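You operate a simulated robot arm through the tools that you are given. There is no shell and no other tool.

You are at the controls of a simulated robot arm. One attempt, no reset.

JOB
Move the brown plug to the grey rail's blue socket and set its gold arc to its dimmest.
Fine: rail off before the plug moves and on again after; light the arc with the green button.

Only the result counts: the job must be done as asked and must still hold three seconds after the hand-in. Knocking over, shifting, dropping, spilling or breaking anything else fails it.

ROBOT AND FRAMES
A 7-joint arm with a two-finger parallel gripper, fixed in place. Base frame: the origin is at the foot of the arm, x ahead of it, y to its left, z up. Units: m, rad, N and s.
With the tool pointing down near the work surface it reaches from about 0.3 to 0.7 m from the base axis. Its first joint turns from -1.152 to 1.152 rad. Payload 1.57 kg.
Tool frame: the origin (TCP) lies between the finger pads and is the grasp point; the fingertips stand 0.03 m ahead of it; z points along the fingers, y is the line along which they close. Largest opening 0.11 m; finger width 0.024, thickness 0.012; the body of the gripper, 0.048 by 0.112 m, starts 0.078 m behind the TCP.
Orientation is that of the tool frame in the base frame, as a unit quaternion [w, x, y, z]. With the fingers straight down and closing along the base's y, the tool's x points along the base's -x, its y along +y and its z along -z.

CONTROLS
- The arm moves only by the tool arm_command. Its argument "rows" is a list of rows, each a list of 7 numbers: the shift along the base's x, y, z in cm, then the turn, a rotation vector about the base's x, y, z in rad, then the gripper command, from -1 (shut) to 1 (fully open), values between in proportion. In form: [[tx, ty, tz, rx, ry, rz, grip], ...]. A call has 1 to 20 rows; each row shifts and turns the commanded pose from where the row before left it. Each row takes 0.2 s and may step no farther than 0.05 m and 0.15 rad from the row before; otherwise, or with a gripper value out of range, the whole call is refused. Where a pose cannot be reached the arm comes as near as it can. A force on the tool above 40 N (or 10 N above the force at the start of the call, whichever is more), or a blocked arm, ends the call early, and 0.2 s more pass. The fingers move at their own pace (about 0.108 m/s each) and stop on an object; they squeeze with about 21 N. The grip force told is the motor's: it shows also when the fingers shut on nothing. Time passes only in rows, and 0.2 s behind the last, so rows that do not move let the fingers close. The reply holds the time, the measured pose of the TCP, the force on the tool along the base axes, the opening and the grip force, in the units named above and with some noise, with the torque about the TCP (base axes, N m) and any sound that the robot's microphone picked up.
- Cameras (640 x 400 px; columns grow to the right, rows downward): "scene" is fixed at [0.1805, -0.4121, 1.3982]; the picture's right is [0.57, -0.82, 0.00], its down [-0.50, -0.35, -0.79] and it looks along [0.65, 0.45, -0.61] (base axes); focal length 313 px, centre (320, 200). "wrist" rides on the gripper at [0.07, 0.016, -0.141] in the tool frame; the picture's right is [-0.23, 0.97, 0.00], its down [-0.86, -0.20, -0.48] and it looks along [-0.47, -0.11, 0.88] (tool axes); focal length 222 px, centre (320, 200). There is no depth. A picture from a camera that has moved, and an enlarged one, comes with that camera's place and axes in the base frame and with its lens.
- grab_frame(camera): a new picture of that camera. It takes no simulated time.
- enlarge(camera, box): a new picture of the part [left, top, right, bottom] of that camera's present view, enlarged. It takes no simulated time.
- hand_in(): hands the job in; it is judged then, once.

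Places have to be worked out from the pictures, the camera data and where the tool is seen. Open the gripper and draw the arm clear of the work before you hand the job in, unless the task says otherwise.

The tools are called as name(argument=value, ...) on one line, values as JSON. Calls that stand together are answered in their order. arm_command: Moves the arm, as the interface text tells. Its arguments: {"type":"object","properties":{"rows":{"type":"array"}},"required":["rows"]} The other tools are called the same way: grab_frame (camera) takes a picture; enlarge (camera, box) takes an enlarged picture of a part of a camera's view; hand_in () hands the job in.

At the start:

```text
t: 0.0
tool_pos: [0.4329, -0.171, 1.1654]
orientation: [0.0, 0.0, 1.0, 0.0]
ft_force: [1.4, 0.5, 0.0]
ft_torque: [-0.01, 0.02, 0.01]
gripper_width: 0.1103
gripper_force: 0.0
```

scene: 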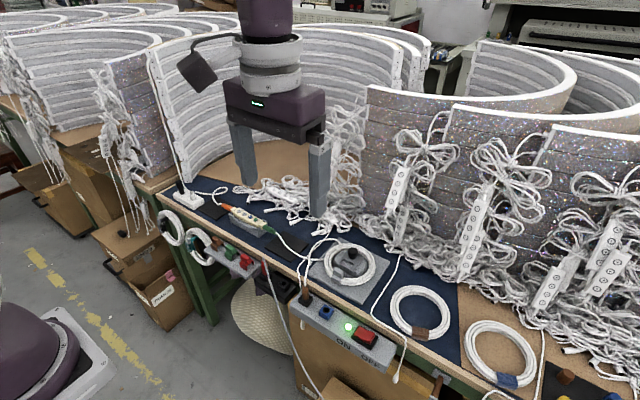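
wrist: 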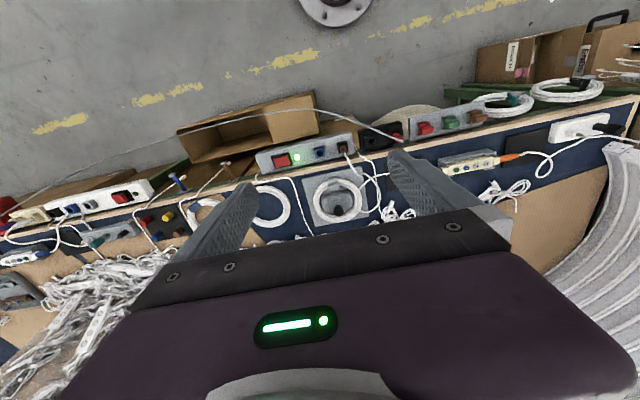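

I'll start by enlarging the views to see what's what before moving anything.

enlarge(camera="scene", box=[150, 180, 310, 280])

enlarge(camera="scene", box=[270, 230, 430, 380])

enlarge(camera="scene", box=[440, 300, 640, 400])

enlarge(camera="wrist", box=[240, 100, 440, 230])

enlarge(camera="wrist", box=[0, 150, 260, 290])

enlarge(camera="wrist", box=[400, 70, 640, 220])

```text
4.00 times, centred on (230, 230) of scene
camera zoom: at [0.1805, -0.4121, 1.3982], right [0.57, -0.82, 0.0], down [-0.5, -0.35, -0.79], along [0.65, 0.45, -0.61], focal length 1251 px, centre (680, 80)
```

zoom: 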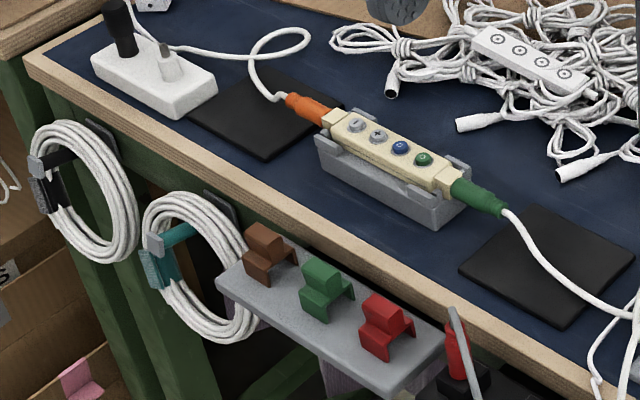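

```text
2.67 times, centred on (350, 305) of scene
camera zoom: at [0.1805, -0.4121, 1.3982], right [0.57, -0.82, 0.0], down [-0.5, -0.35, -0.79], along [0.65, 0.45, -0.61], focal length 834 px, centre (240, -80)
```

zoom: 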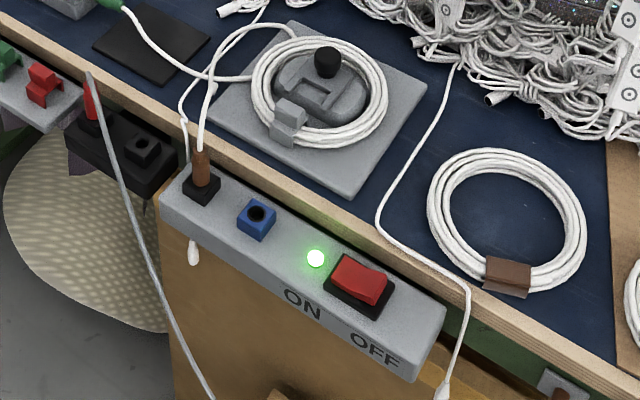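

```text
3.20 times, centred on (540, 350) of scene
camera zoom: at [0.1805, -0.4121, 1.3982], right [0.57, -0.82, 0.0], down [-0.5, -0.35, -0.79], along [0.65, 0.45, -0.61], focal length 1001 px, centre (-384, -280)
```

zoom: 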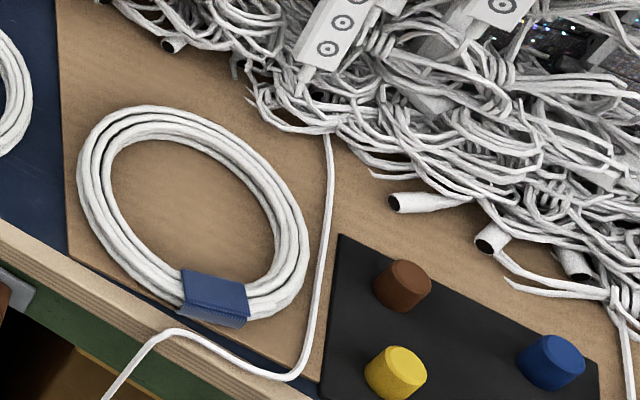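

```text
3.08 times, centred on (340, 165) of wrist
camera zoom: at [0.3624, -0.155, 1.3069], right [0.23, 0.97, 0.0], down [0.86, -0.2, 0.48], along [0.47, -0.11, -0.88], focal length 684 px, centre (258, 308)
```

zoom: 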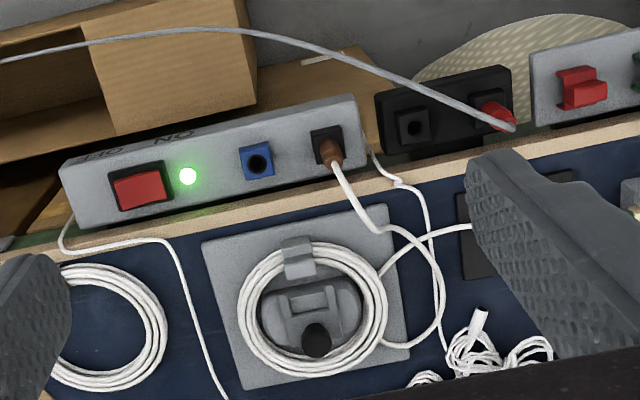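

```text
2.46 times, centred on (130, 220) of wrist
camera zoom: at [0.3624, -0.155, 1.3069], right [0.23, 0.97, 0.0], down [0.86, -0.2, 0.48], along [0.47, -0.11, -0.88], focal length 547 px, centre (788, 151)
```

zoom: 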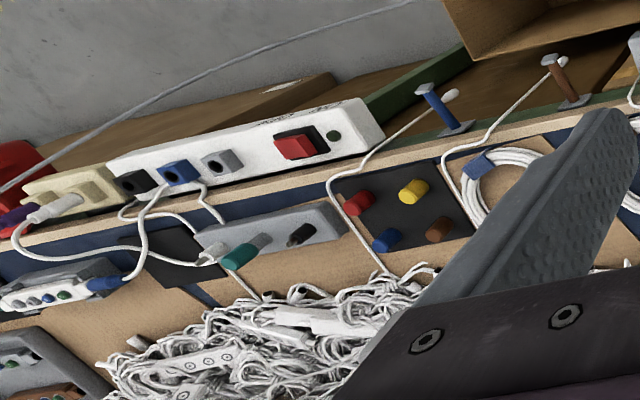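

```text
2.67 times, centred on (520, 145) of wrist
camera zoom: at [0.3624, -0.155, 1.3069], right [0.23, 0.97, 0.0], down [0.86, -0.2, 0.48], along [0.47, -0.11, -0.88], focal length 592 px, centre (-213, 347)
```

zoom: 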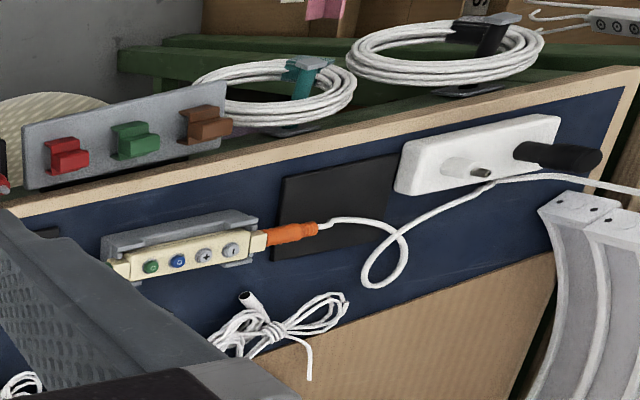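

The grey rail (ON/OFF lettering, green lamp, red rocker) triangulates to about (0.52, -0.25, 0.76) at its lamp, with the brown plug in the black socket and the blue socket beside it. I'll trace the cable and look for the arc and its controller in more enlargements.

enlarge(camera="scene", box=[200, 195, 280, 245])

enlarge(camera="scene", box=[280, 225, 400, 300])

enlarge(camera="scene", box=[80, 40, 280, 210])

enlarge(camera="scene", box=[300, 0, 640, 210])

enlarge(camera="scene", box=[360, 120, 640, 300])

```text
8.00 times, centred on (240, 220) of scene
camera zoom: at [0.1805, -0.4121, 1.3982], right [0.57, -0.82, 0.0], down [-0.5, -0.35, -0.79], along [0.65, 0.45, -0.61], focal length 2503 px, centre (960, 40)
```

zoom: 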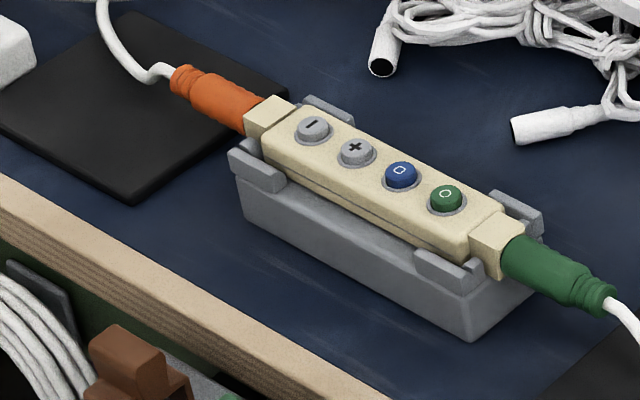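

```text
5.33 times, centred on (340, 262) of scene
camera zoom: at [0.1805, -0.4121, 1.3982], right [0.57, -0.82, 0.0], down [-0.5, -0.35, -0.79], along [0.65, 0.45, -0.61], focal length 1668 px, centre (213, -133)
```

zoom: 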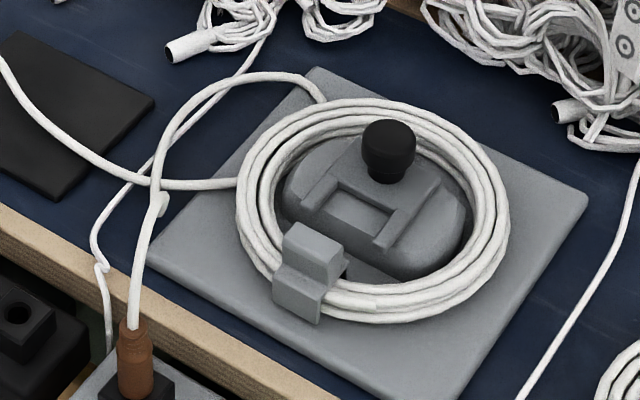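

```text
2.35 times, centred on (180, 125) of scene
camera zoom: at [0.1805, -0.4121, 1.3982], right [0.57, -0.82, 0.0], down [-0.5, -0.35, -0.79], along [0.65, 0.45, -0.61], focal length 736 px, centre (649, 376)
```

zoom: 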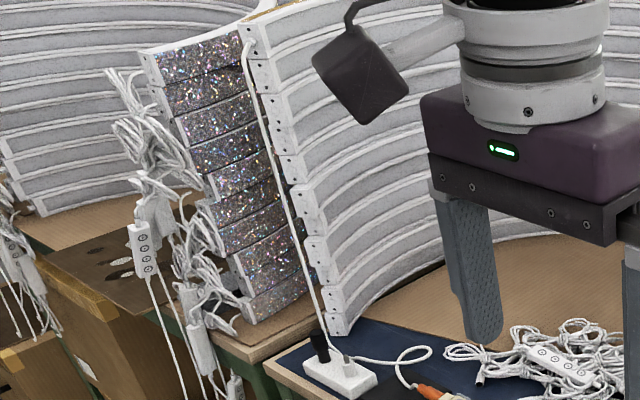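

```text
1.88 times, centred on (470, 105) of scene
camera zoom: at [0.1805, -0.4121, 1.3982], right [0.57, -0.82, 0.0], down [-0.5, -0.35, -0.79], along [0.65, 0.45, -0.61], focal length 589 px, centre (38, 379)
```

zoom: 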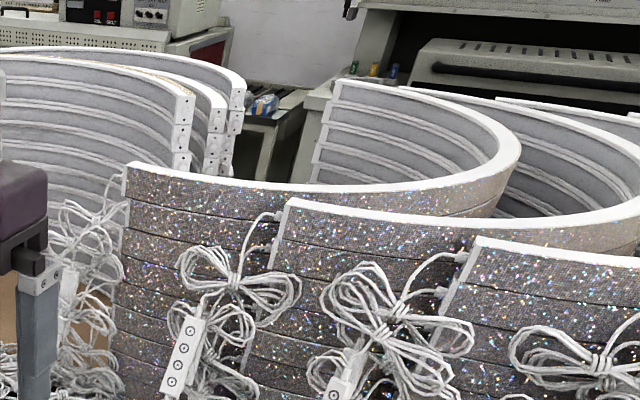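

```text
2.22 times, centred on (500, 210) of scene
camera zoom: at [0.1805, -0.4121, 1.3982], right [0.57, -0.82, 0.0], down [-0.5, -0.35, -0.79], along [0.65, 0.45, -0.61], focal length 695 px, centre (-80, 178)
```

zoom: 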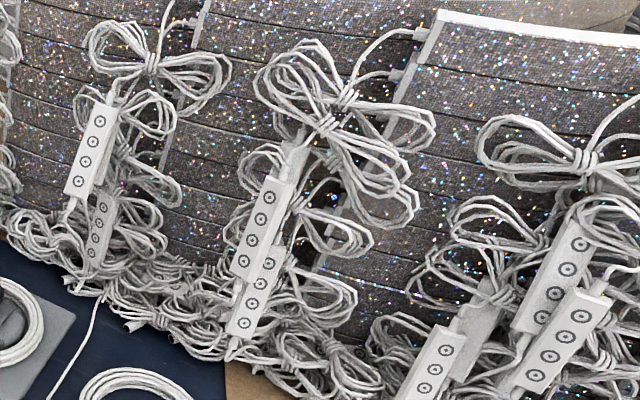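

The brown plug's cord runs through the clipped coil to the green connector of the cream controller (buttons −, +, blue, green). From there the orange connector leads to the white junction and up to the arc. I'll lower the tool over the rail to see it more closely.

arm_command(rows=[[0, 0, -3, 0, 0, 0, 1], [0, 0, -4, 0, 0, 0, 1], [0, 0, -4, 0, 0, 0, 1], [0, 0, -4, 0, 0, 0, 1], [0, 0, -3, 0, 0, 0, 1], [0, 0, 0, 0, 0, 0, 1]])

```text
t: 1.4
tool_pos: [0.4321, -0.1708, 0.9876]
orientation: [0.0, 0.001, 1.0, 0.0]
ft_force: [-0.4, -0.5, 0.1]
ft_torque: [0.01, -0.01, 0.03]
gripper_width: 0.1101
gripper_force: 0.1
```

Now I'll view the rail from this lower viewpoint.

grab_frame(camera="wrist")

grab_frame(camera="scene")

enlarge(camera="wrist", box=[200, 40, 420, 180])

enlarge(camera="scene", box=[285, 280, 385, 345])

```text
taken
camera wrist: at [0.3623, -0.1546, 1.1282], right [0.23, 0.97, 0.0], down [0.86, -0.2, 0.48], along [0.47, -0.11, -0.88], focal length 222 px, centre (320, 200)
```

wrist: 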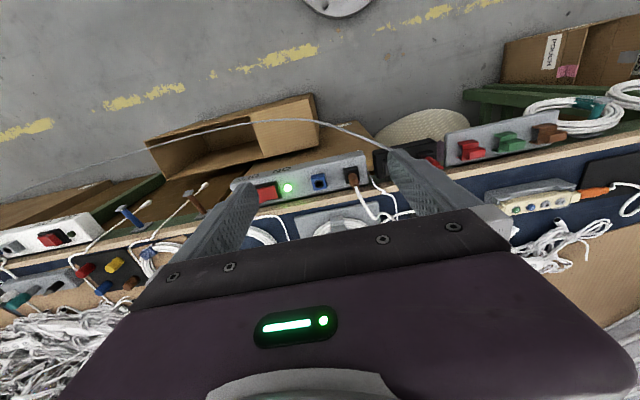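

```text
taken
```

scene: 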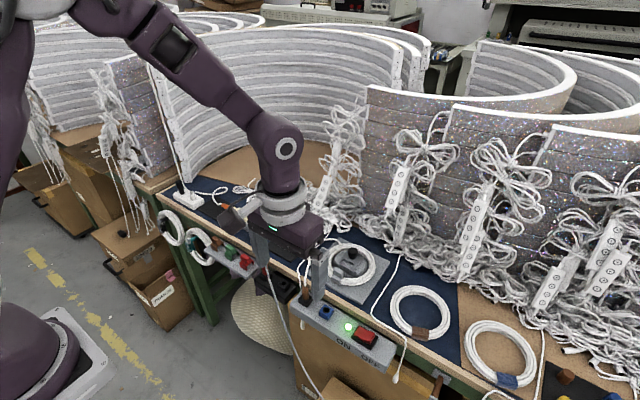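

```text
2.86 times, centred on (310, 110) of wrist
camera zoom: at [0.3623, -0.1546, 1.1282], right [0.23, 0.97, 0.0], down [0.86, -0.2, 0.48], along [0.47, -0.11, -0.88], focal length 635 px, centre (349, 457)
```

zoom: 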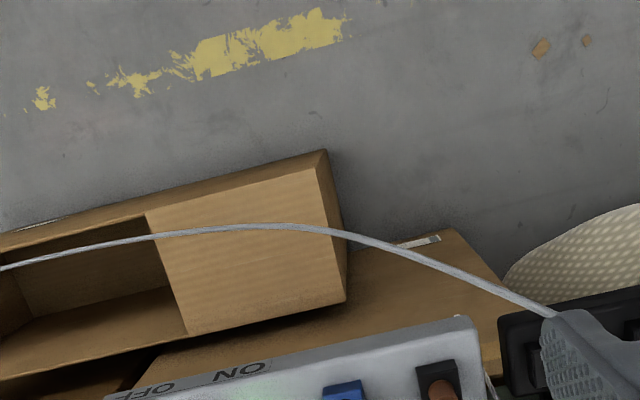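

```text
6.15 times, centred on (335, 312) of scene
camera zoom: at [0.1805, -0.4121, 1.3982], right [0.57, -0.82, 0.0], down [-0.5, -0.35, -0.79], along [0.65, 0.45, -0.61], focal length 1925 px, centre (228, -492)
```

zoom: 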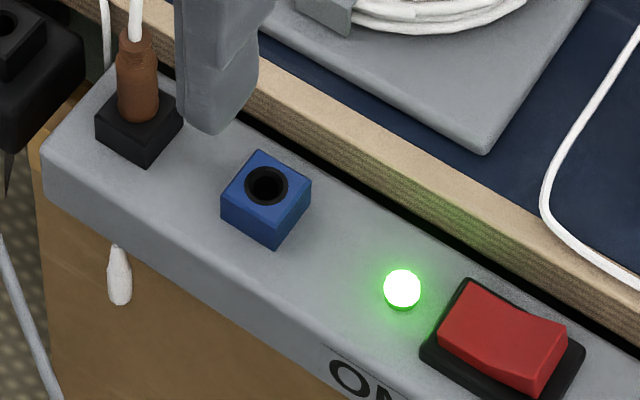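

The rail lies along the base y axis, with the black socket near y -0.135, the blue near -0.19, the lamp near -0.25 and the rocker near -0.29. The rocker's lamp-side end looks pressed (ON). I'll shut the gripper and hover over the rocker's OFF end to refine the position.

arm_command(rows=[[2, -3, 0, 0, 0, 0, -1], [2.5, -3.5, -2, 0, 0, 0, -1], [2.5, -3.5, -3, 0, 0, 0, -1], [2.2, -3.4, -3, 0, 0, 0, -1], [0, 0, -2, 0, 0, 0, -1], [0, 0, 0, 0, 0, 0, -1]])

grab_frame(camera="wrist")

enlarge(camera="scene", box=[290, 270, 430, 370])

```text
refused: row 3 steps farther than a row can; nothing moved
```

```text
taken
camera wrist: at [0.3623, -0.1546, 1.1282], right [0.23, 0.97, 0.0], down [0.86, -0.2, 0.48], along [0.47, -0.11, -0.88], focal length 222 px, centre (320, 200)
```

wrist: 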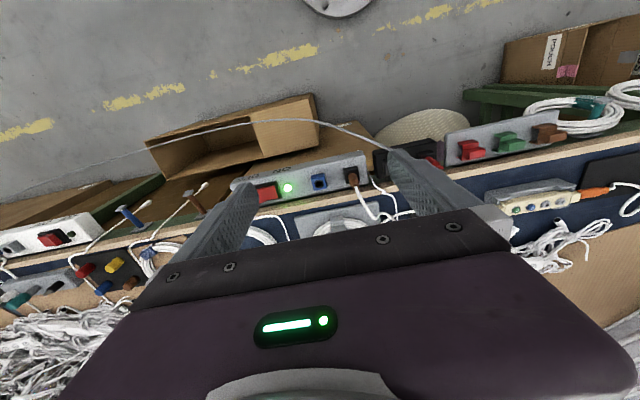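

```text
4.00 times, centred on (360, 320) of scene
camera zoom: at [0.1805, -0.4121, 1.3982], right [0.57, -0.82, 0.0], down [-0.5, -0.35, -0.79], along [0.65, 0.45, -0.61], focal length 1251 px, centre (160, -280)
```

zoom: 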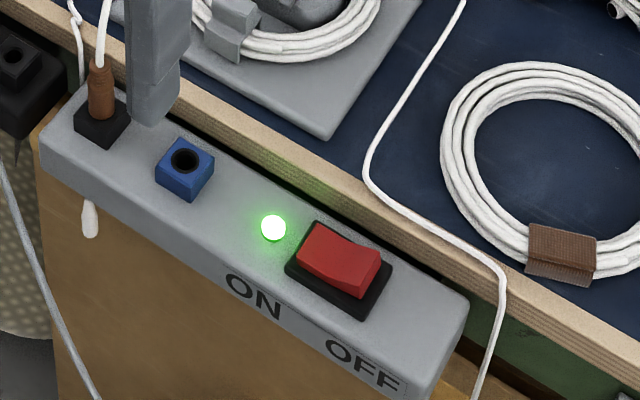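

That call was refused because one row stepped too far. I'll repeat it with smaller steps.

arm_command(rows=[[2, -3, 0, 0, 0, 0, -1], [2, -3, -2, 0, 0, 0, -1], [2, -3, -2, 0, 0, 0, -1], [2, -3, -2, 0, 0, 0, -1], [1.2, -1.4, -2, 0, 0, 0, -1], [0, 0, -2, 0, 0, 0, -1], [0, 0, 0, 0, 0, 0, -1]])

grab_frame(camera="wrist")

enlarge(camera="scene", box=[290, 270, 430, 370])

```text
t: 3.0
tool_pos: [0.5258, -0.3031, 0.885]
orientation: [0.0, 0.0, 1.0, 0.0]
ft_force: [0.2, 0.1, -0.3]
ft_torque: [0.01, 0.02, 0.0]
gripper_width: 0.0
gripper_force: 20.5
```

```text
taken
camera wrist: at [0.4557, -0.2877, 1.0259], right [0.23, 0.97, 0.0], down [0.86, -0.2, 0.48], along [0.47, -0.11, -0.88], focal length 222 px, centre (320, 200)
```

wrist: 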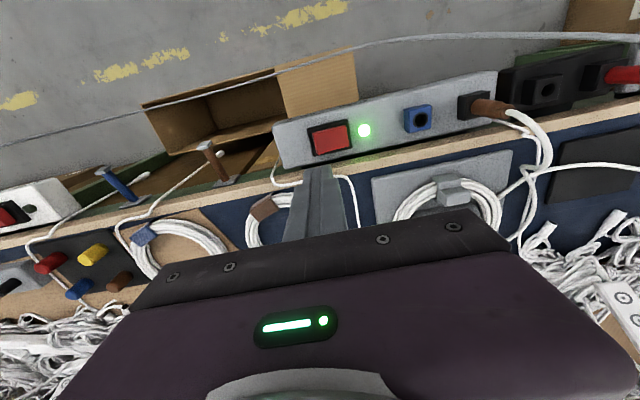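

```text
4.00 times, centred on (360, 320) of scene
camera zoom: at [0.1805, -0.4121, 1.3982], right [0.57, -0.82, 0.0], down [-0.5, -0.35, -0.79], along [0.65, 0.45, -0.61], focal length 1251 px, centre (160, -280)
```

zoom: 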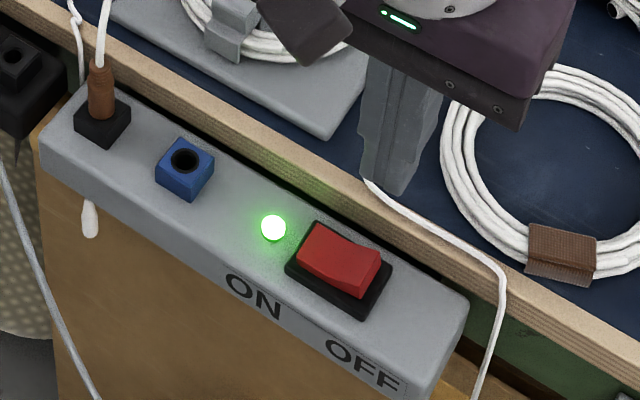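

Using two wrist views plus the scene view, I put the lamp at (0.518, -0.251, 0.764), the rocker centre at (0.517, -0.290, 0.775) and the blue hole at (0.518, -0.192, 0.776). I'll align over the OFF end at y about -0.303 and come down close to it.

arm_command(rows=[[-0.8, 0, -2, 0, 0, 0, -1], [0, 0, -2, 0, 0, 0, -1], [0, 0, -1.5, 0, 0, 0, -1], [0, 0, 0, 0, 0, 0, -1]])

enlarge(camera="wrist", box=[220, 60, 460, 210])

enlarge(camera="scene", box=[310, 290, 410, 360])

```text
t: 4.0
tool_pos: [0.5169, -0.3046, 0.8305]
orientation: [0.0, 0.0, 1.0, 0.0]
ft_force: [0.1, -0.1, 0.3]
ft_torque: [0.02, -0.01, -0.02]
gripper_width: 0.0
gripper_force: 20.7
```

```text
2.67 times, centred on (340, 135) of wrist
camera zoom: at [0.4473, -0.289, 0.9713], right [0.23, 0.97, 0.0], down [0.85, -0.2, 0.48], along [0.47, -0.11, -0.88], focal length 592 px, centre (267, 373)
```

zoom: 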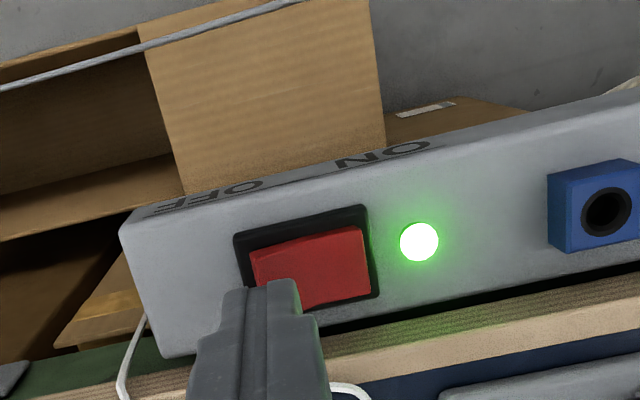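

```text
5.71 times, centred on (360, 325) of scene
camera zoom: at [0.1805, -0.4121, 1.3982], right [0.57, -0.82, 0.0], down [-0.5, -0.35, -0.79], along [0.65, 0.45, -0.61], focal length 1788 px, centre (91, -514)
```

zoom: 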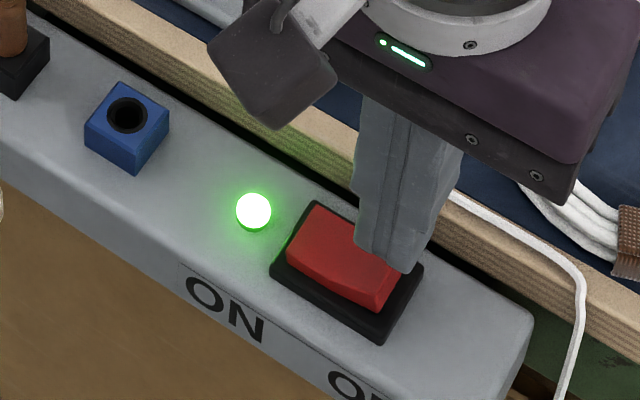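

The fingertips are at z about 0.80, just above the OFF end of the rocker. I'll press down in small steps and watch the force and sound.

arm_command(rows=[[0, 0.2, -0.5, 0, 0, 0, -1], [0, 0, -0.4, 0, 0, 0, -1], [0, 0, -0.3, 0, 0, 0, -1], [0, 0, -0.3, 0, 0, 0, -1], [0, 0, -0.3, 0, 0, 0, -1]])

enlarge(camera="scene", box=[310, 290, 410, 360])

```text
t: 5.2
tool_pos: [0.5176, -0.3034, 0.8123]
orientation: [0.0, 0.0, 1.0, 0.0]
ft_force: [-0.6, -0.5, 0.6]
ft_torque: [0.0, 0.01, 0.0]
gripper_width: 0.0002
gripper_force: 21.0
```

```text
5.71 times, centred on (360, 325) of scene
camera zoom: at [0.1805, -0.4121, 1.3982], right [0.57, -0.82, 0.0], down [-0.5, -0.35, -0.79], along [0.65, 0.45, -0.61], focal length 1788 px, centre (91, -514)
```

zoom: 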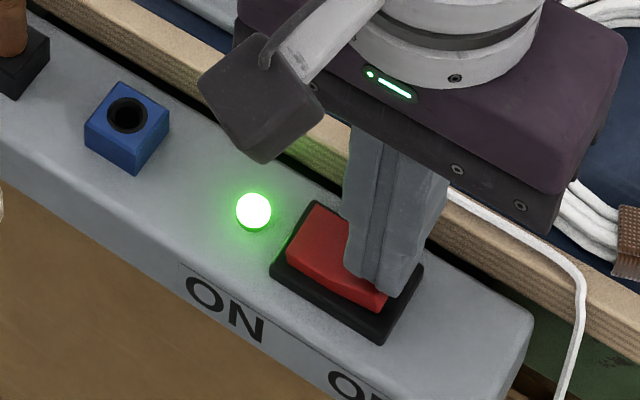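

The tips are at z about 0.782, right over the OFF end with no contact yet. I'll keep pressing in 2–3 mm steps.

arm_command(rows=[[0, 0, -0.2, 0, 0, 0, -1], [0, 0, -0.2, 0, 0, 0, -1], [0, 0, -0.2, 0, 0, 0, -1], [0, 0, -0.2, 0, 0, 0, -1]])

enlarge(camera="scene", box=[310, 290, 410, 360])

```text
t: 6.2
tool_pos: [0.5156, -0.3026, 0.8054]
orientation: [0.0, 0.0, 1.0, 0.0]
ft_force: [-0.8, 0.1, 0.5]
ft_torque: [0.02, 0.02, 0.0]
gripper_width: 0.0
gripper_force: 20.6
```

```text
5.71 times, centred on (360, 325) of scene
camera zoom: at [0.1805, -0.4121, 1.3982], right [0.57, -0.82, 0.0], down [-0.5, -0.35, -0.79], along [0.65, 0.45, -0.61], focal length 1788 px, centre (91, -514)
```

zoom: 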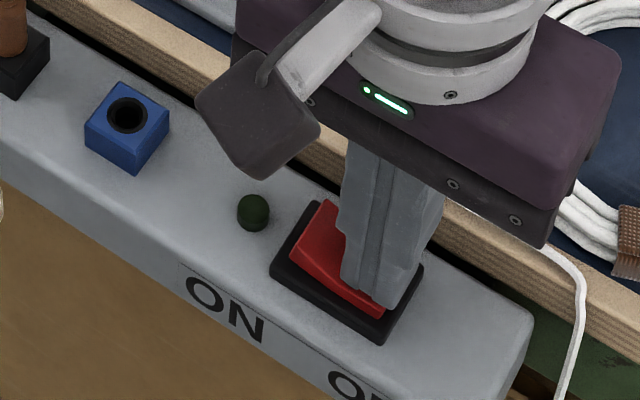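

The lamp is dark and the rocker has flipped to OFF. I'll lift off and look at the plug before approaching it.

arm_command(rows=[[0, 0, 2, 0, 0, 0, -1], [0, 0, 4, 0, 0, 0, -1], [0, 0, 4, 0, 0, 0, -1], [-1, 3, 2, 0, 0, 0, -0.5], [-1, 3, 0, 0, 0, 0, -0.2], [0, 0, 0, 0, 0, 0, -0.2]])

grab_frame(camera="wrist")

enlarge(camera="scene", box=[280, 225, 400, 345])

```text
t: 7.6
tool_pos: [0.4988, -0.2428, 0.9252]
orientation: [0.0, -0.001, 1.0, 0.0]
ft_force: [-0.4, 0.1, 0.2]
ft_torque: [0.03, -0.02, -0.04]
gripper_width: 0.0442
gripper_force: 0.0
```

```text
taken
camera wrist: at [0.4268, -0.2268, 1.0662], right [0.23, 0.97, 0.0], down [0.86, -0.2, 0.48], along [0.47, -0.11, -0.88], focal length 222 px, centre (320, 200)
```

wrist: 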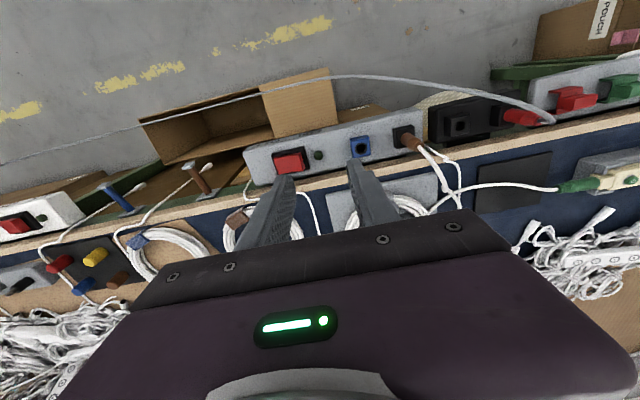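

```text
3.33 times, centred on (340, 285) of scene
camera zoom: at [0.1805, -0.4121, 1.3982], right [0.57, -0.82, 0.0], down [-0.5, -0.35, -0.79], along [0.65, 0.45, -0.61], focal length 1043 px, centre (253, -83)
```

zoom: 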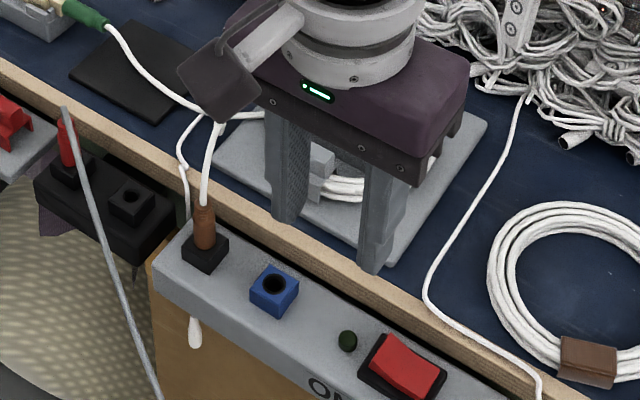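

The rail stays off. I need the black-to-blue socket offset precisely, so I'll enlarge both sockets in both cameras.

enlarge(camera="scene", box=[295, 280, 351, 322])

enlarge(camera="wrist", box=[340, 110, 460, 190])

```text
9.52 times, centred on (323, 301) of scene
camera zoom: at [0.1805, -0.4121, 1.3982], right [0.57, -0.82, 0.0], down [-0.5, -0.35, -0.79], along [0.65, 0.45, -0.61], focal length 2980 px, centre (291, -762)
```

zoom: 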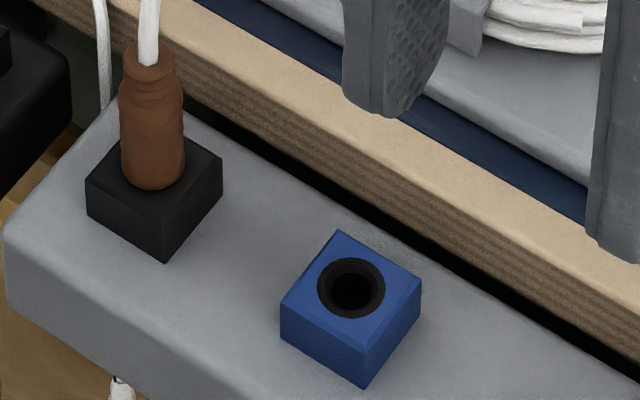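

```text
5.00 times, centred on (400, 150) of wrist
camera zoom: at [0.4268, -0.2268, 1.0662], right [0.23, 0.97, 0.0], down [0.86, -0.2, 0.48], along [0.47, -0.11, -0.88], focal length 1111 px, centre (-80, 450)
```

zoom: 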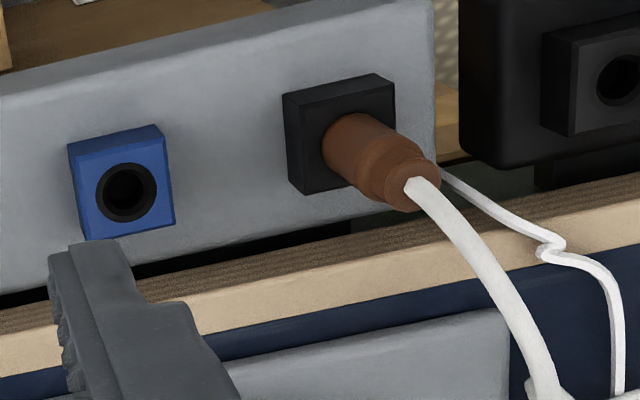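

The plug top is at about z 0.82, its axis near (0.519, -0.136), and the block tops near 0.776. The sockets are about 57–58 mm apart. The cord rises from the plug and bends toward +x, so I'll go above the plug and tilt the palm back toward -x so the cord leaves freely.

arm_command(rows=[[0, 0, 3.5, 0, 0, 0, -0.2], [0.4, 3.5, 0.5, 0, 0, 0, -0.2], [0.4, 3.5, 0, 0, 0, 0, -0.2], [0.5, 3.6, 0, 0, 0, 0, -0.2], [0.2, 0.1, 0, 0, -0.1, 0, -0.2], [0, 0, 0, 0, -0.1, 0, -0.2], [0, 0, 0, 0, 0, 0, -0.2]])

grab_frame(camera="wrist")

enlarge(camera="scene", box=[270, 215, 390, 315])

```text
t: 9.2
tool_pos: [0.5127, -0.1377, 0.9653]
orientation: [0.101, 0.0, 0.995, 0.0]
ft_force: [0.3, 0.2, -0.1]
ft_torque: [0.01, 0.0, 0.01]
gripper_width: 0.0439
gripper_force: 0.0
```

```text
taken
camera wrist: at [0.4146, -0.1211, 1.0897], right [0.22, 0.97, 0.05], down [0.74, -0.2, 0.64], along [0.63, -0.11, -0.77], focal length 222 px, centre (320, 200)
```

wrist: 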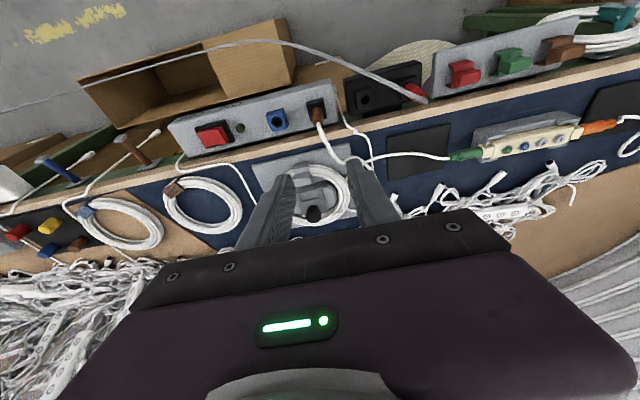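

```text
4.00 times, centred on (330, 265) of scene
camera zoom: at [0.1805, -0.4121, 1.3982], right [0.57, -0.82, 0.0], down [-0.5, -0.35, -0.79], along [0.65, 0.45, -0.61], focal length 1251 px, centre (280, -60)
```

zoom: 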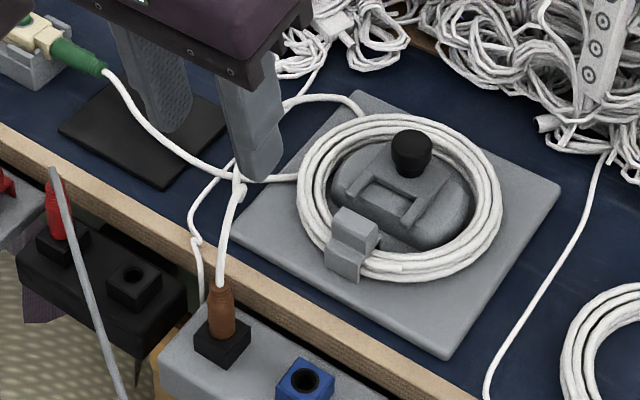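

The tool is above the plug and tilted. I'll enlarge to check how the cord lies relative to the two fingers before descending.

enlarge(camera="wrist", box=[240, 80, 420, 220])

enlarge(camera="scene", box=[295, 225, 365, 315])

```text
2.86 times, centred on (330, 150) of wrist
camera zoom: at [0.4146, -0.1211, 1.0897], right [0.22, 0.97, 0.05], down [0.74, -0.2, 0.64], along [0.63, -0.11, -0.77], focal length 635 px, centre (291, 343)
```

zoom: 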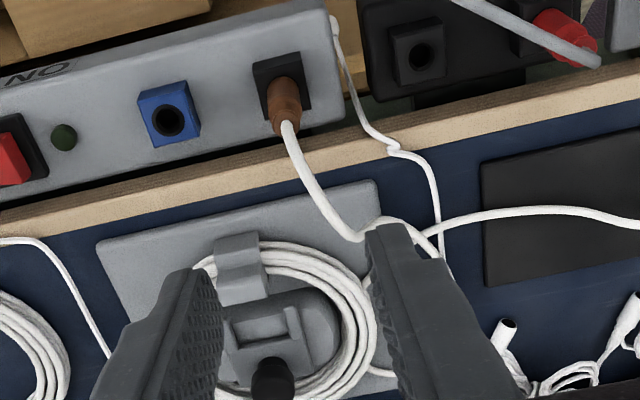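

```text
4.44 times, centred on (330, 270) of scene
camera zoom: at [0.1805, -0.4121, 1.3982], right [0.57, -0.82, 0.0], down [-0.5, -0.35, -0.79], along [0.65, 0.45, -0.61], focal length 1390 px, centre (276, -111)
```

zoom: 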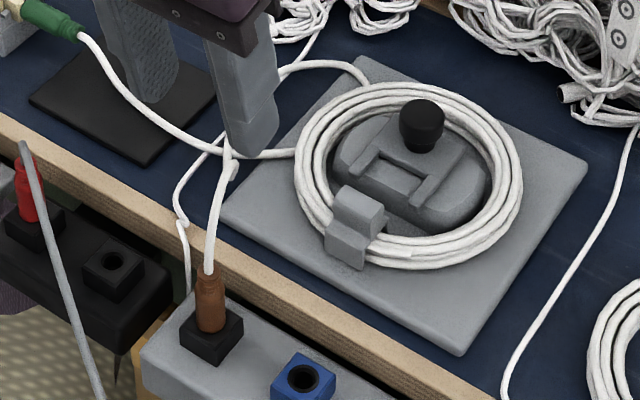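

The cord leaves the plug toward +x, with a kink at about (0.575, -0.113, 0.828), so it passes between the fingers. I'll descend most of the way around the plug and check again.

arm_command(rows=[[0.3, 0.15, -4, 0, 0, 0, -0.2], [0, 0, -4, 0, 0, 0, -0.2], [0, 0, -3, 0, 0, 0, -0.2], [0, 0, -1.5, 0, 0, 0, -0.2], [0, 0, 0, 0, 0, 0, -0.2]])

grab_frame(camera="wrist")

enlarge(camera="scene", box=[285, 245, 355, 325])

enlarge(camera="wrist", box=[240, 60, 420, 200])

```text
t: 10.4
tool_pos: [0.5153, -0.1346, 0.8397]
orientation: [0.1, 0.0, 0.995, 0.0]
ft_force: [0.1, -0.8, -0.5]
ft_torque: [-0.03, 0.01, -0.01]
gripper_width: 0.0436
gripper_force: 0.0
```

```text
taken
camera wrist: at [0.4191, -0.1192, 0.9643], right [0.22, 0.97, 0.05], down [0.74, -0.2, 0.64], along [0.63, -0.11, -0.77], focal length 222 px, centre (320, 200)
```

wrist: 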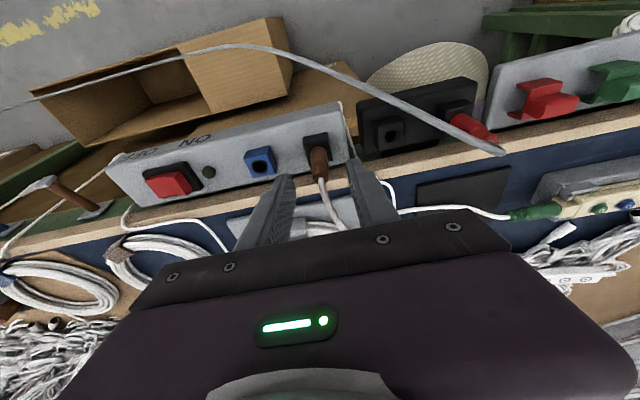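

```text
5.00 times, centred on (320, 285) of scene
camera zoom: at [0.1805, -0.4121, 1.3982], right [0.57, -0.82, 0.0], down [-0.5, -0.35, -0.79], along [0.65, 0.45, -0.61], focal length 1564 px, centre (320, -225)
```

zoom: 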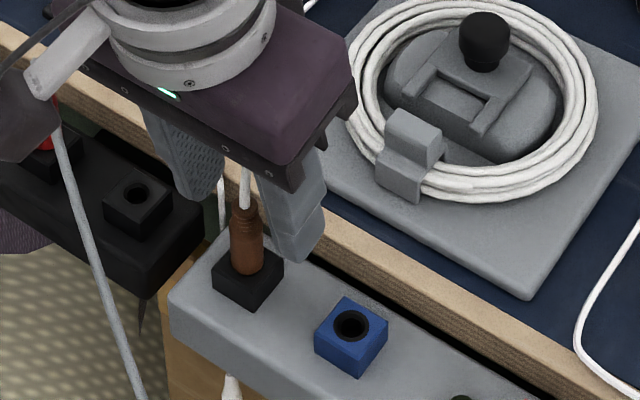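

```text
2.86 times, centred on (330, 130) of wrist
camera zoom: at [0.4191, -0.1192, 0.9643], right [0.22, 0.97, 0.05], down [0.74, -0.2, 0.64], along [0.63, -0.11, -0.77], focal length 635 px, centre (291, 400)
```

zoom: 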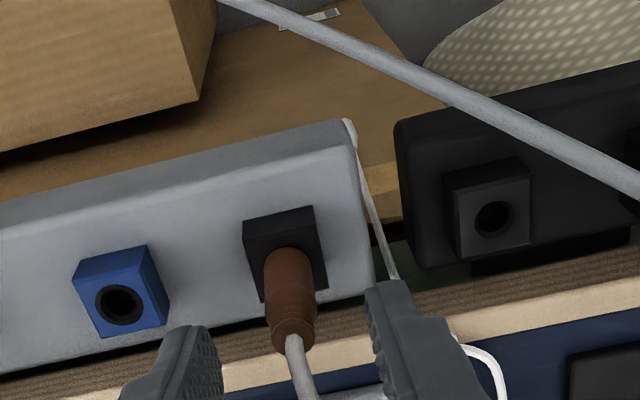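

The plug is centred between the fingers, with its axis near (0.517, -0.135). I'll lower the last 2.5 cm and close on the body of the plug.

arm_command(rows=[[0.1, 0, -1.3, 0, 0, 0, -0.2], [0, 0, -1.2, 0, 0, 0, -0.2], [0, 0, 0, 0, 0, 0, -0.2]])

enlarge(camera="scene", box=[295, 265, 355, 320])

enlarge(camera="wrist", box=[240, 60, 420, 200])

```text
t: 11.2
tool_pos: [0.5167, -0.1335, 0.8161]
orientation: [0.1, 0.0, 0.995, -0.001]
ft_force: [-0.5, -0.6, 0.3]
ft_torque: [0.01, 0.02, 0.03]
gripper_width: 0.044
gripper_force: 0.1
```

```text
7.27 times, centred on (325, 292) of scene
camera zoom: at [0.1805, -0.4121, 1.3982], right [0.57, -0.82, 0.0], down [-0.5, -0.35, -0.79], along [0.65, 0.45, -0.61], focal length 2275 px, centre (284, -473)
```

zoom: 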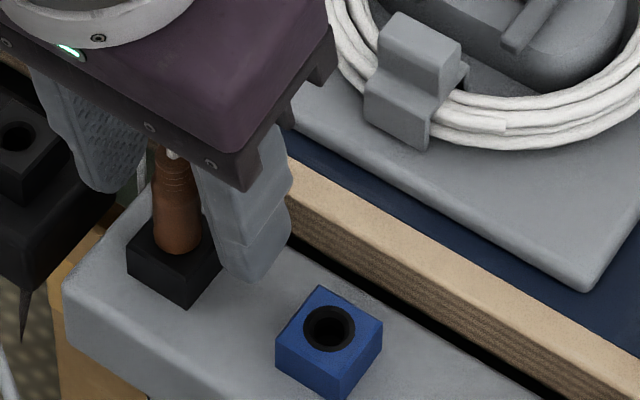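

```text
2.86 times, centred on (330, 130) of wrist
camera zoom: at [0.4195, -0.1188, 0.94], right [0.22, 0.97, 0.05], down [0.74, -0.2, 0.64], along [0.63, -0.11, -0.77], focal length 635 px, centre (291, 400)
```

zoom: 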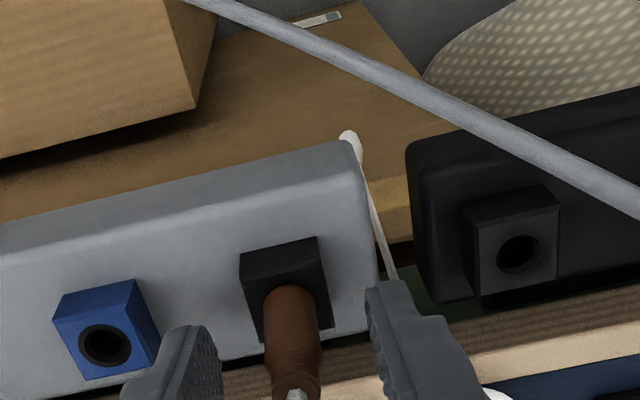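

The fingertips straddle the plug just above the black block. Closing now.

arm_command(rows=[[0, 0, 0, 0, 0, 0, -0.5], [0, 0, 0, 0, 0, 0, -0.8], [0, 0, 0, 0, 0, 0, -1], [0, 0, 0, 0, 0, 0, -1]])

enlarge(camera="scene", box=[295, 265, 355, 320])

enlarge(camera="wrist", box=[240, 60, 420, 200])

```text
t: 12.2
tool_pos: [0.5165, -0.1339, 0.8165]
orientation: [0.1, 0.0, 0.995, 0.0]
ft_force: [0.5, 7.2, 0.4]
ft_torque: [0.16, 0.01, 0.03]
gripper_width: 0.0132
gripper_force: 20.6
```

```text
7.27 times, centred on (325, 292) of scene
camera zoom: at [0.1805, -0.4119, 1.3982], right [0.57, -0.82, 0.0], down [-0.5, -0.35, -0.79], along [0.65, 0.45, -0.61], focal length 2275 px, centre (284, -473)
```

zoom: 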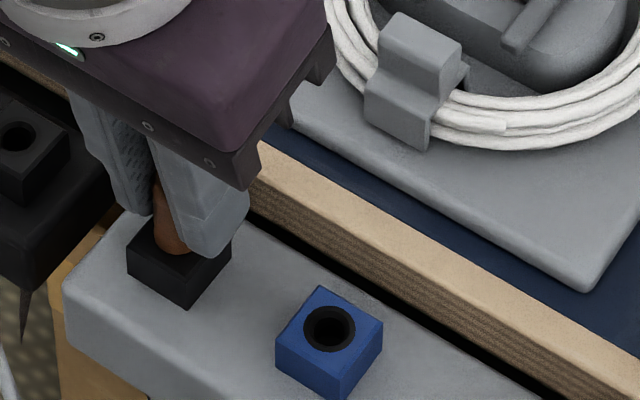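

```text
2.86 times, centred on (330, 130) of wrist
camera zoom: at [0.4195, -0.1183, 0.9401], right [0.22, 0.97, 0.05], down [0.74, -0.2, 0.64], along [0.63, -0.11, -0.77], focal length 635 px, centre (291, 400)
```

zoom: 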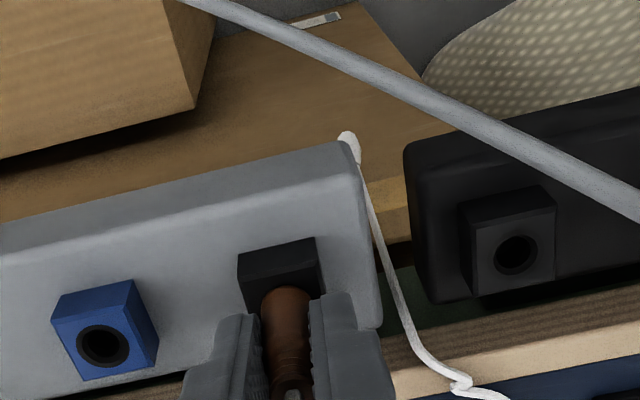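

I have the plug at 13 mm width, but a 7 N sideways force says the plug axis is slightly farther +y than my grip centre. I'll shift +y by 1 mm to relieve it, which also measures the axis.

arm_command(rows=[[0, 0.1, 0, 0, 0, 0, -1], [0, 0, 0, 0, 0, 0, -1]])

```text
t: 12.8
tool_pos: [0.5177, -0.1332, 0.8164]
orientation: [0.101, 0.0, 0.995, 0.0]
ft_force: [-1.2, 1.4, 10.3]
ft_torque: [0.07, 0.08, -0.03]
gripper_width: 0.0138
gripper_force: 20.7
```

Sideways load is nearly gone, but there's a 10 N vertical reading. I'll hold one step and reread before pulling.

arm_command(rows=[[0, 0, 0, 0, 0, 0, -1], [0, 0, 0, 0, 0, 0, -1]])

enlarge(camera="scene", box=[295, 265, 355, 320])

```text
t: 13.4
tool_pos: [0.5152, -0.1343, 0.8153]
orientation: [0.1, 0.001, 0.995, -0.001]
ft_force: [-1.9, -1.7, 11.6]
ft_torque: [-0.02, 0.04, 0.0]
gripper_width: 0.0135
gripper_force: 20.2
```

```text
7.27 times, centred on (325, 292) of scene
camera zoom: at [0.1803, -0.4121, 1.3982], right [0.57, -0.82, 0.0], down [-0.5, -0.35, -0.79], along [0.65, 0.45, -0.61], focal length 2275 px, centre (284, -473)
```

zoom: 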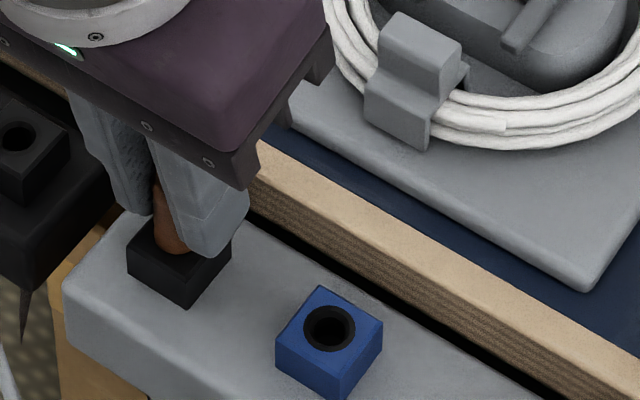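

The vertical load looks like preload from the seated plug, which isn't a worry. Now I'll pull straight up in small steps.

arm_command(rows=[[0, 0, 0.4, 0, 0, 0, -1], [0, 0, 0.5, 0, 0, 0, -1], [0, 0, 0.5, 0, 0, 0, -1], [0, 0, 0.6, 0, 0, 0, -1], [0, 0, 0, 0, 0, 0, -1]])

enlarge(camera="scene", box=[295, 265, 355, 320])

enlarge(camera="wrist", box=[240, 60, 420, 200])

```text
t: 14.6
tool_pos: [0.5155, -0.1333, 0.8344]
orientation: [0.1, 0.001, 0.995, 0.0]
ft_force: [-0.3, -0.1, 0.0]
ft_torque: [0.01, -0.01, 0.04]
gripper_width: 0.0132
gripper_force: 21.0
```

```text
7.27 times, centred on (325, 292) of scene
camera zoom: at [0.1805, -0.4121, 1.3982], right [0.57, -0.82, 0.0], down [-0.5, -0.35, -0.79], along [0.65, 0.45, -0.61], focal length 2275 px, centre (284, -473)
```

zoom: 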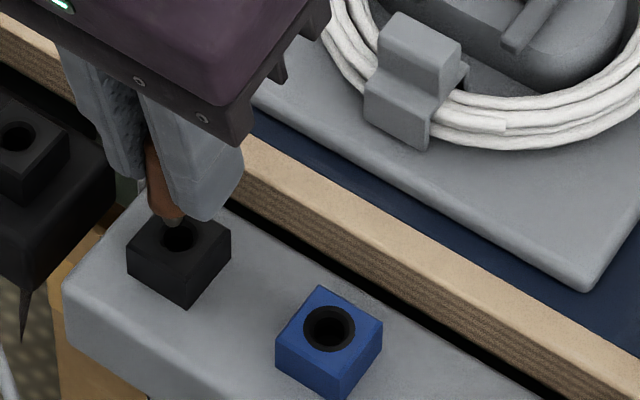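

```text
2.86 times, centred on (330, 130) of wrist
camera zoom: at [0.4183, -0.1172, 0.9593], right [0.22, 0.97, 0.05], down [0.74, -0.2, 0.64], along [0.63, -0.11, -0.77], focal length 635 px, centre (291, 400)
```

zoom: 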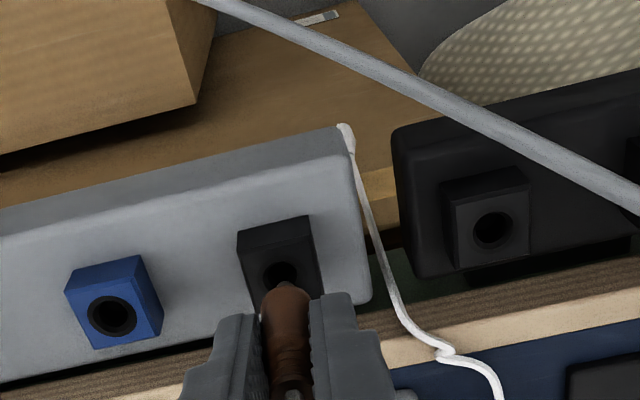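

The plug is out, with its grey pin tip just above the hole. The two hole centres measure about 57.3 mm apart. I'll raise 2 cm more and move across in -y.

arm_command(rows=[[0, 0, 1, 0, 0, 0, -1], [0, 0, 1, 0, 0, 0, -1], [0, -2, 0, 0, 0, 0, -1], [0, -2, 0, 0, 0, 0, -1], [0, -1.7, 0, 0, 0, 0, -1], [0, 0, 0, 0, 0, 0, -1], [0, 0, 0, 0, 0, 0, -1]])

enlarge(camera="scene", box=[295, 265, 355, 320])

enlarge(camera="wrist", box=[240, 60, 420, 200])

grab_frame(camera="scene")

```text
t: 16.2
tool_pos: [0.5152, -0.1903, 0.854]
orientation: [0.101, 0.0, 0.995, 0.0]
ft_force: [0.0, -0.2, -0.6]
ft_torque: [0.02, -0.01, -0.02]
gripper_width: 0.0135
gripper_force: 21.3
```

```text
7.27 times, centred on (325, 292) of scene
camera zoom: at [0.1805, -0.4121, 1.3982], right [0.57, -0.82, 0.0], down [-0.5, -0.35, -0.79], along [0.65, 0.45, -0.61], focal length 2275 px, centre (284, -473)
```

zoom: 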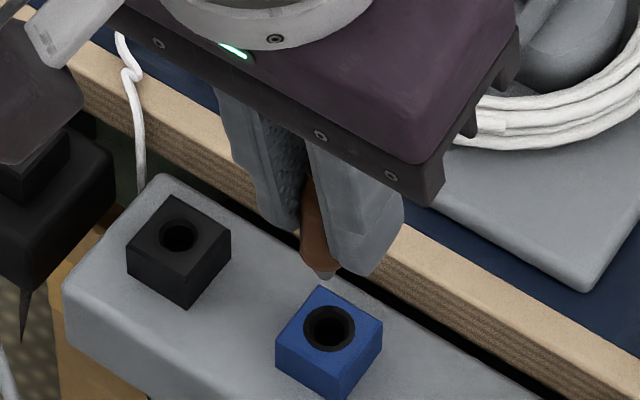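

```text
2.86 times, centred on (330, 130) of wrist
camera zoom: at [0.4191, -0.1744, 0.9786], right [0.22, 0.97, 0.05], down [0.74, -0.2, 0.64], along [0.63, -0.11, -0.77], focal length 635 px, centre (291, 400)
```

zoom: 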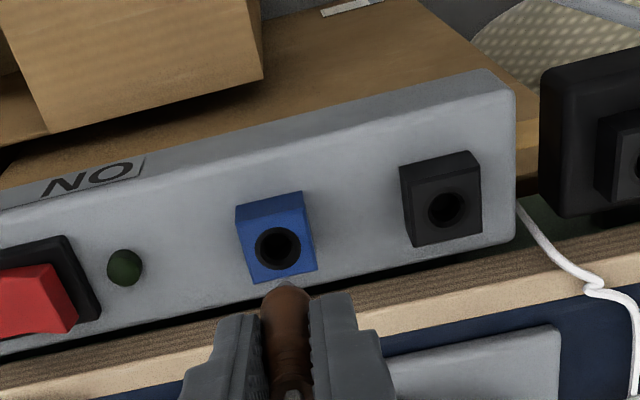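

```text
taken
```

scene: 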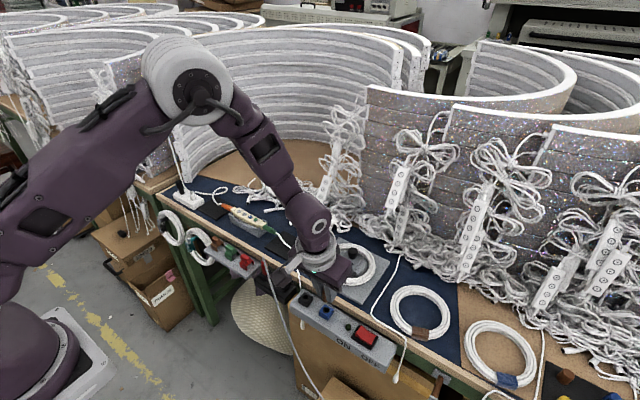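

The pin tip triangulates to about (0.5205, -0.191, 0.798) and the blue hole to about (0.521, -0.1926, 0.774). I need about 1.6 mm more in -y, and will then lower the tip to just above the hole.

arm_command(rows=[[0, -0.16, 0, 0, 0, 0, -1], [0, 0, -0.8, 0, 0, 0, -1], [0, 0, -0.7, 0, 0, 0, -1], [0, 0, 0, 0, 0, 0, -1]])

enlarge(camera="scene", box=[311, 285, 343, 305])

enlarge(camera="wrist", box=[290, 110, 354, 160])

```text
t: 17.2
tool_pos: [0.5147, -0.1926, 0.8399]
orientation: [0.099, 0.0, 0.995, 0.0]
ft_force: [0.7, -0.7, 0.5]
ft_torque: [0.01, -0.01, 0.02]
gripper_width: 0.0135
gripper_force: 20.6
```

```text
16.00 times, centred on (327, 295) of scene
camera zoom: at [0.1805, -0.4121, 1.3982], right [0.57, -0.82, 0.0], down [-0.5, -0.35, -0.79], along [0.65, 0.45, -0.61], focal length 5006 px, centre (208, -1320)
```

zoom: 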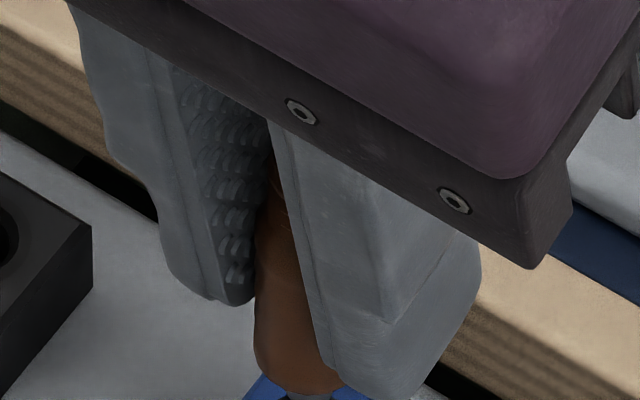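

```text
8.00 times, centred on (322, 135) of wrist
camera zoom: at [0.4182, -0.1767, 0.9641], right [0.22, 0.97, 0.04], down [0.74, -0.2, 0.64], along [0.63, -0.11, -0.77], focal length 1777 px, centre (304, 720)
```

zoom: 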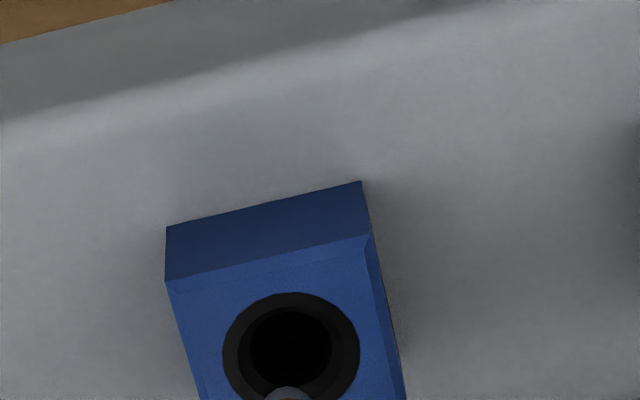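

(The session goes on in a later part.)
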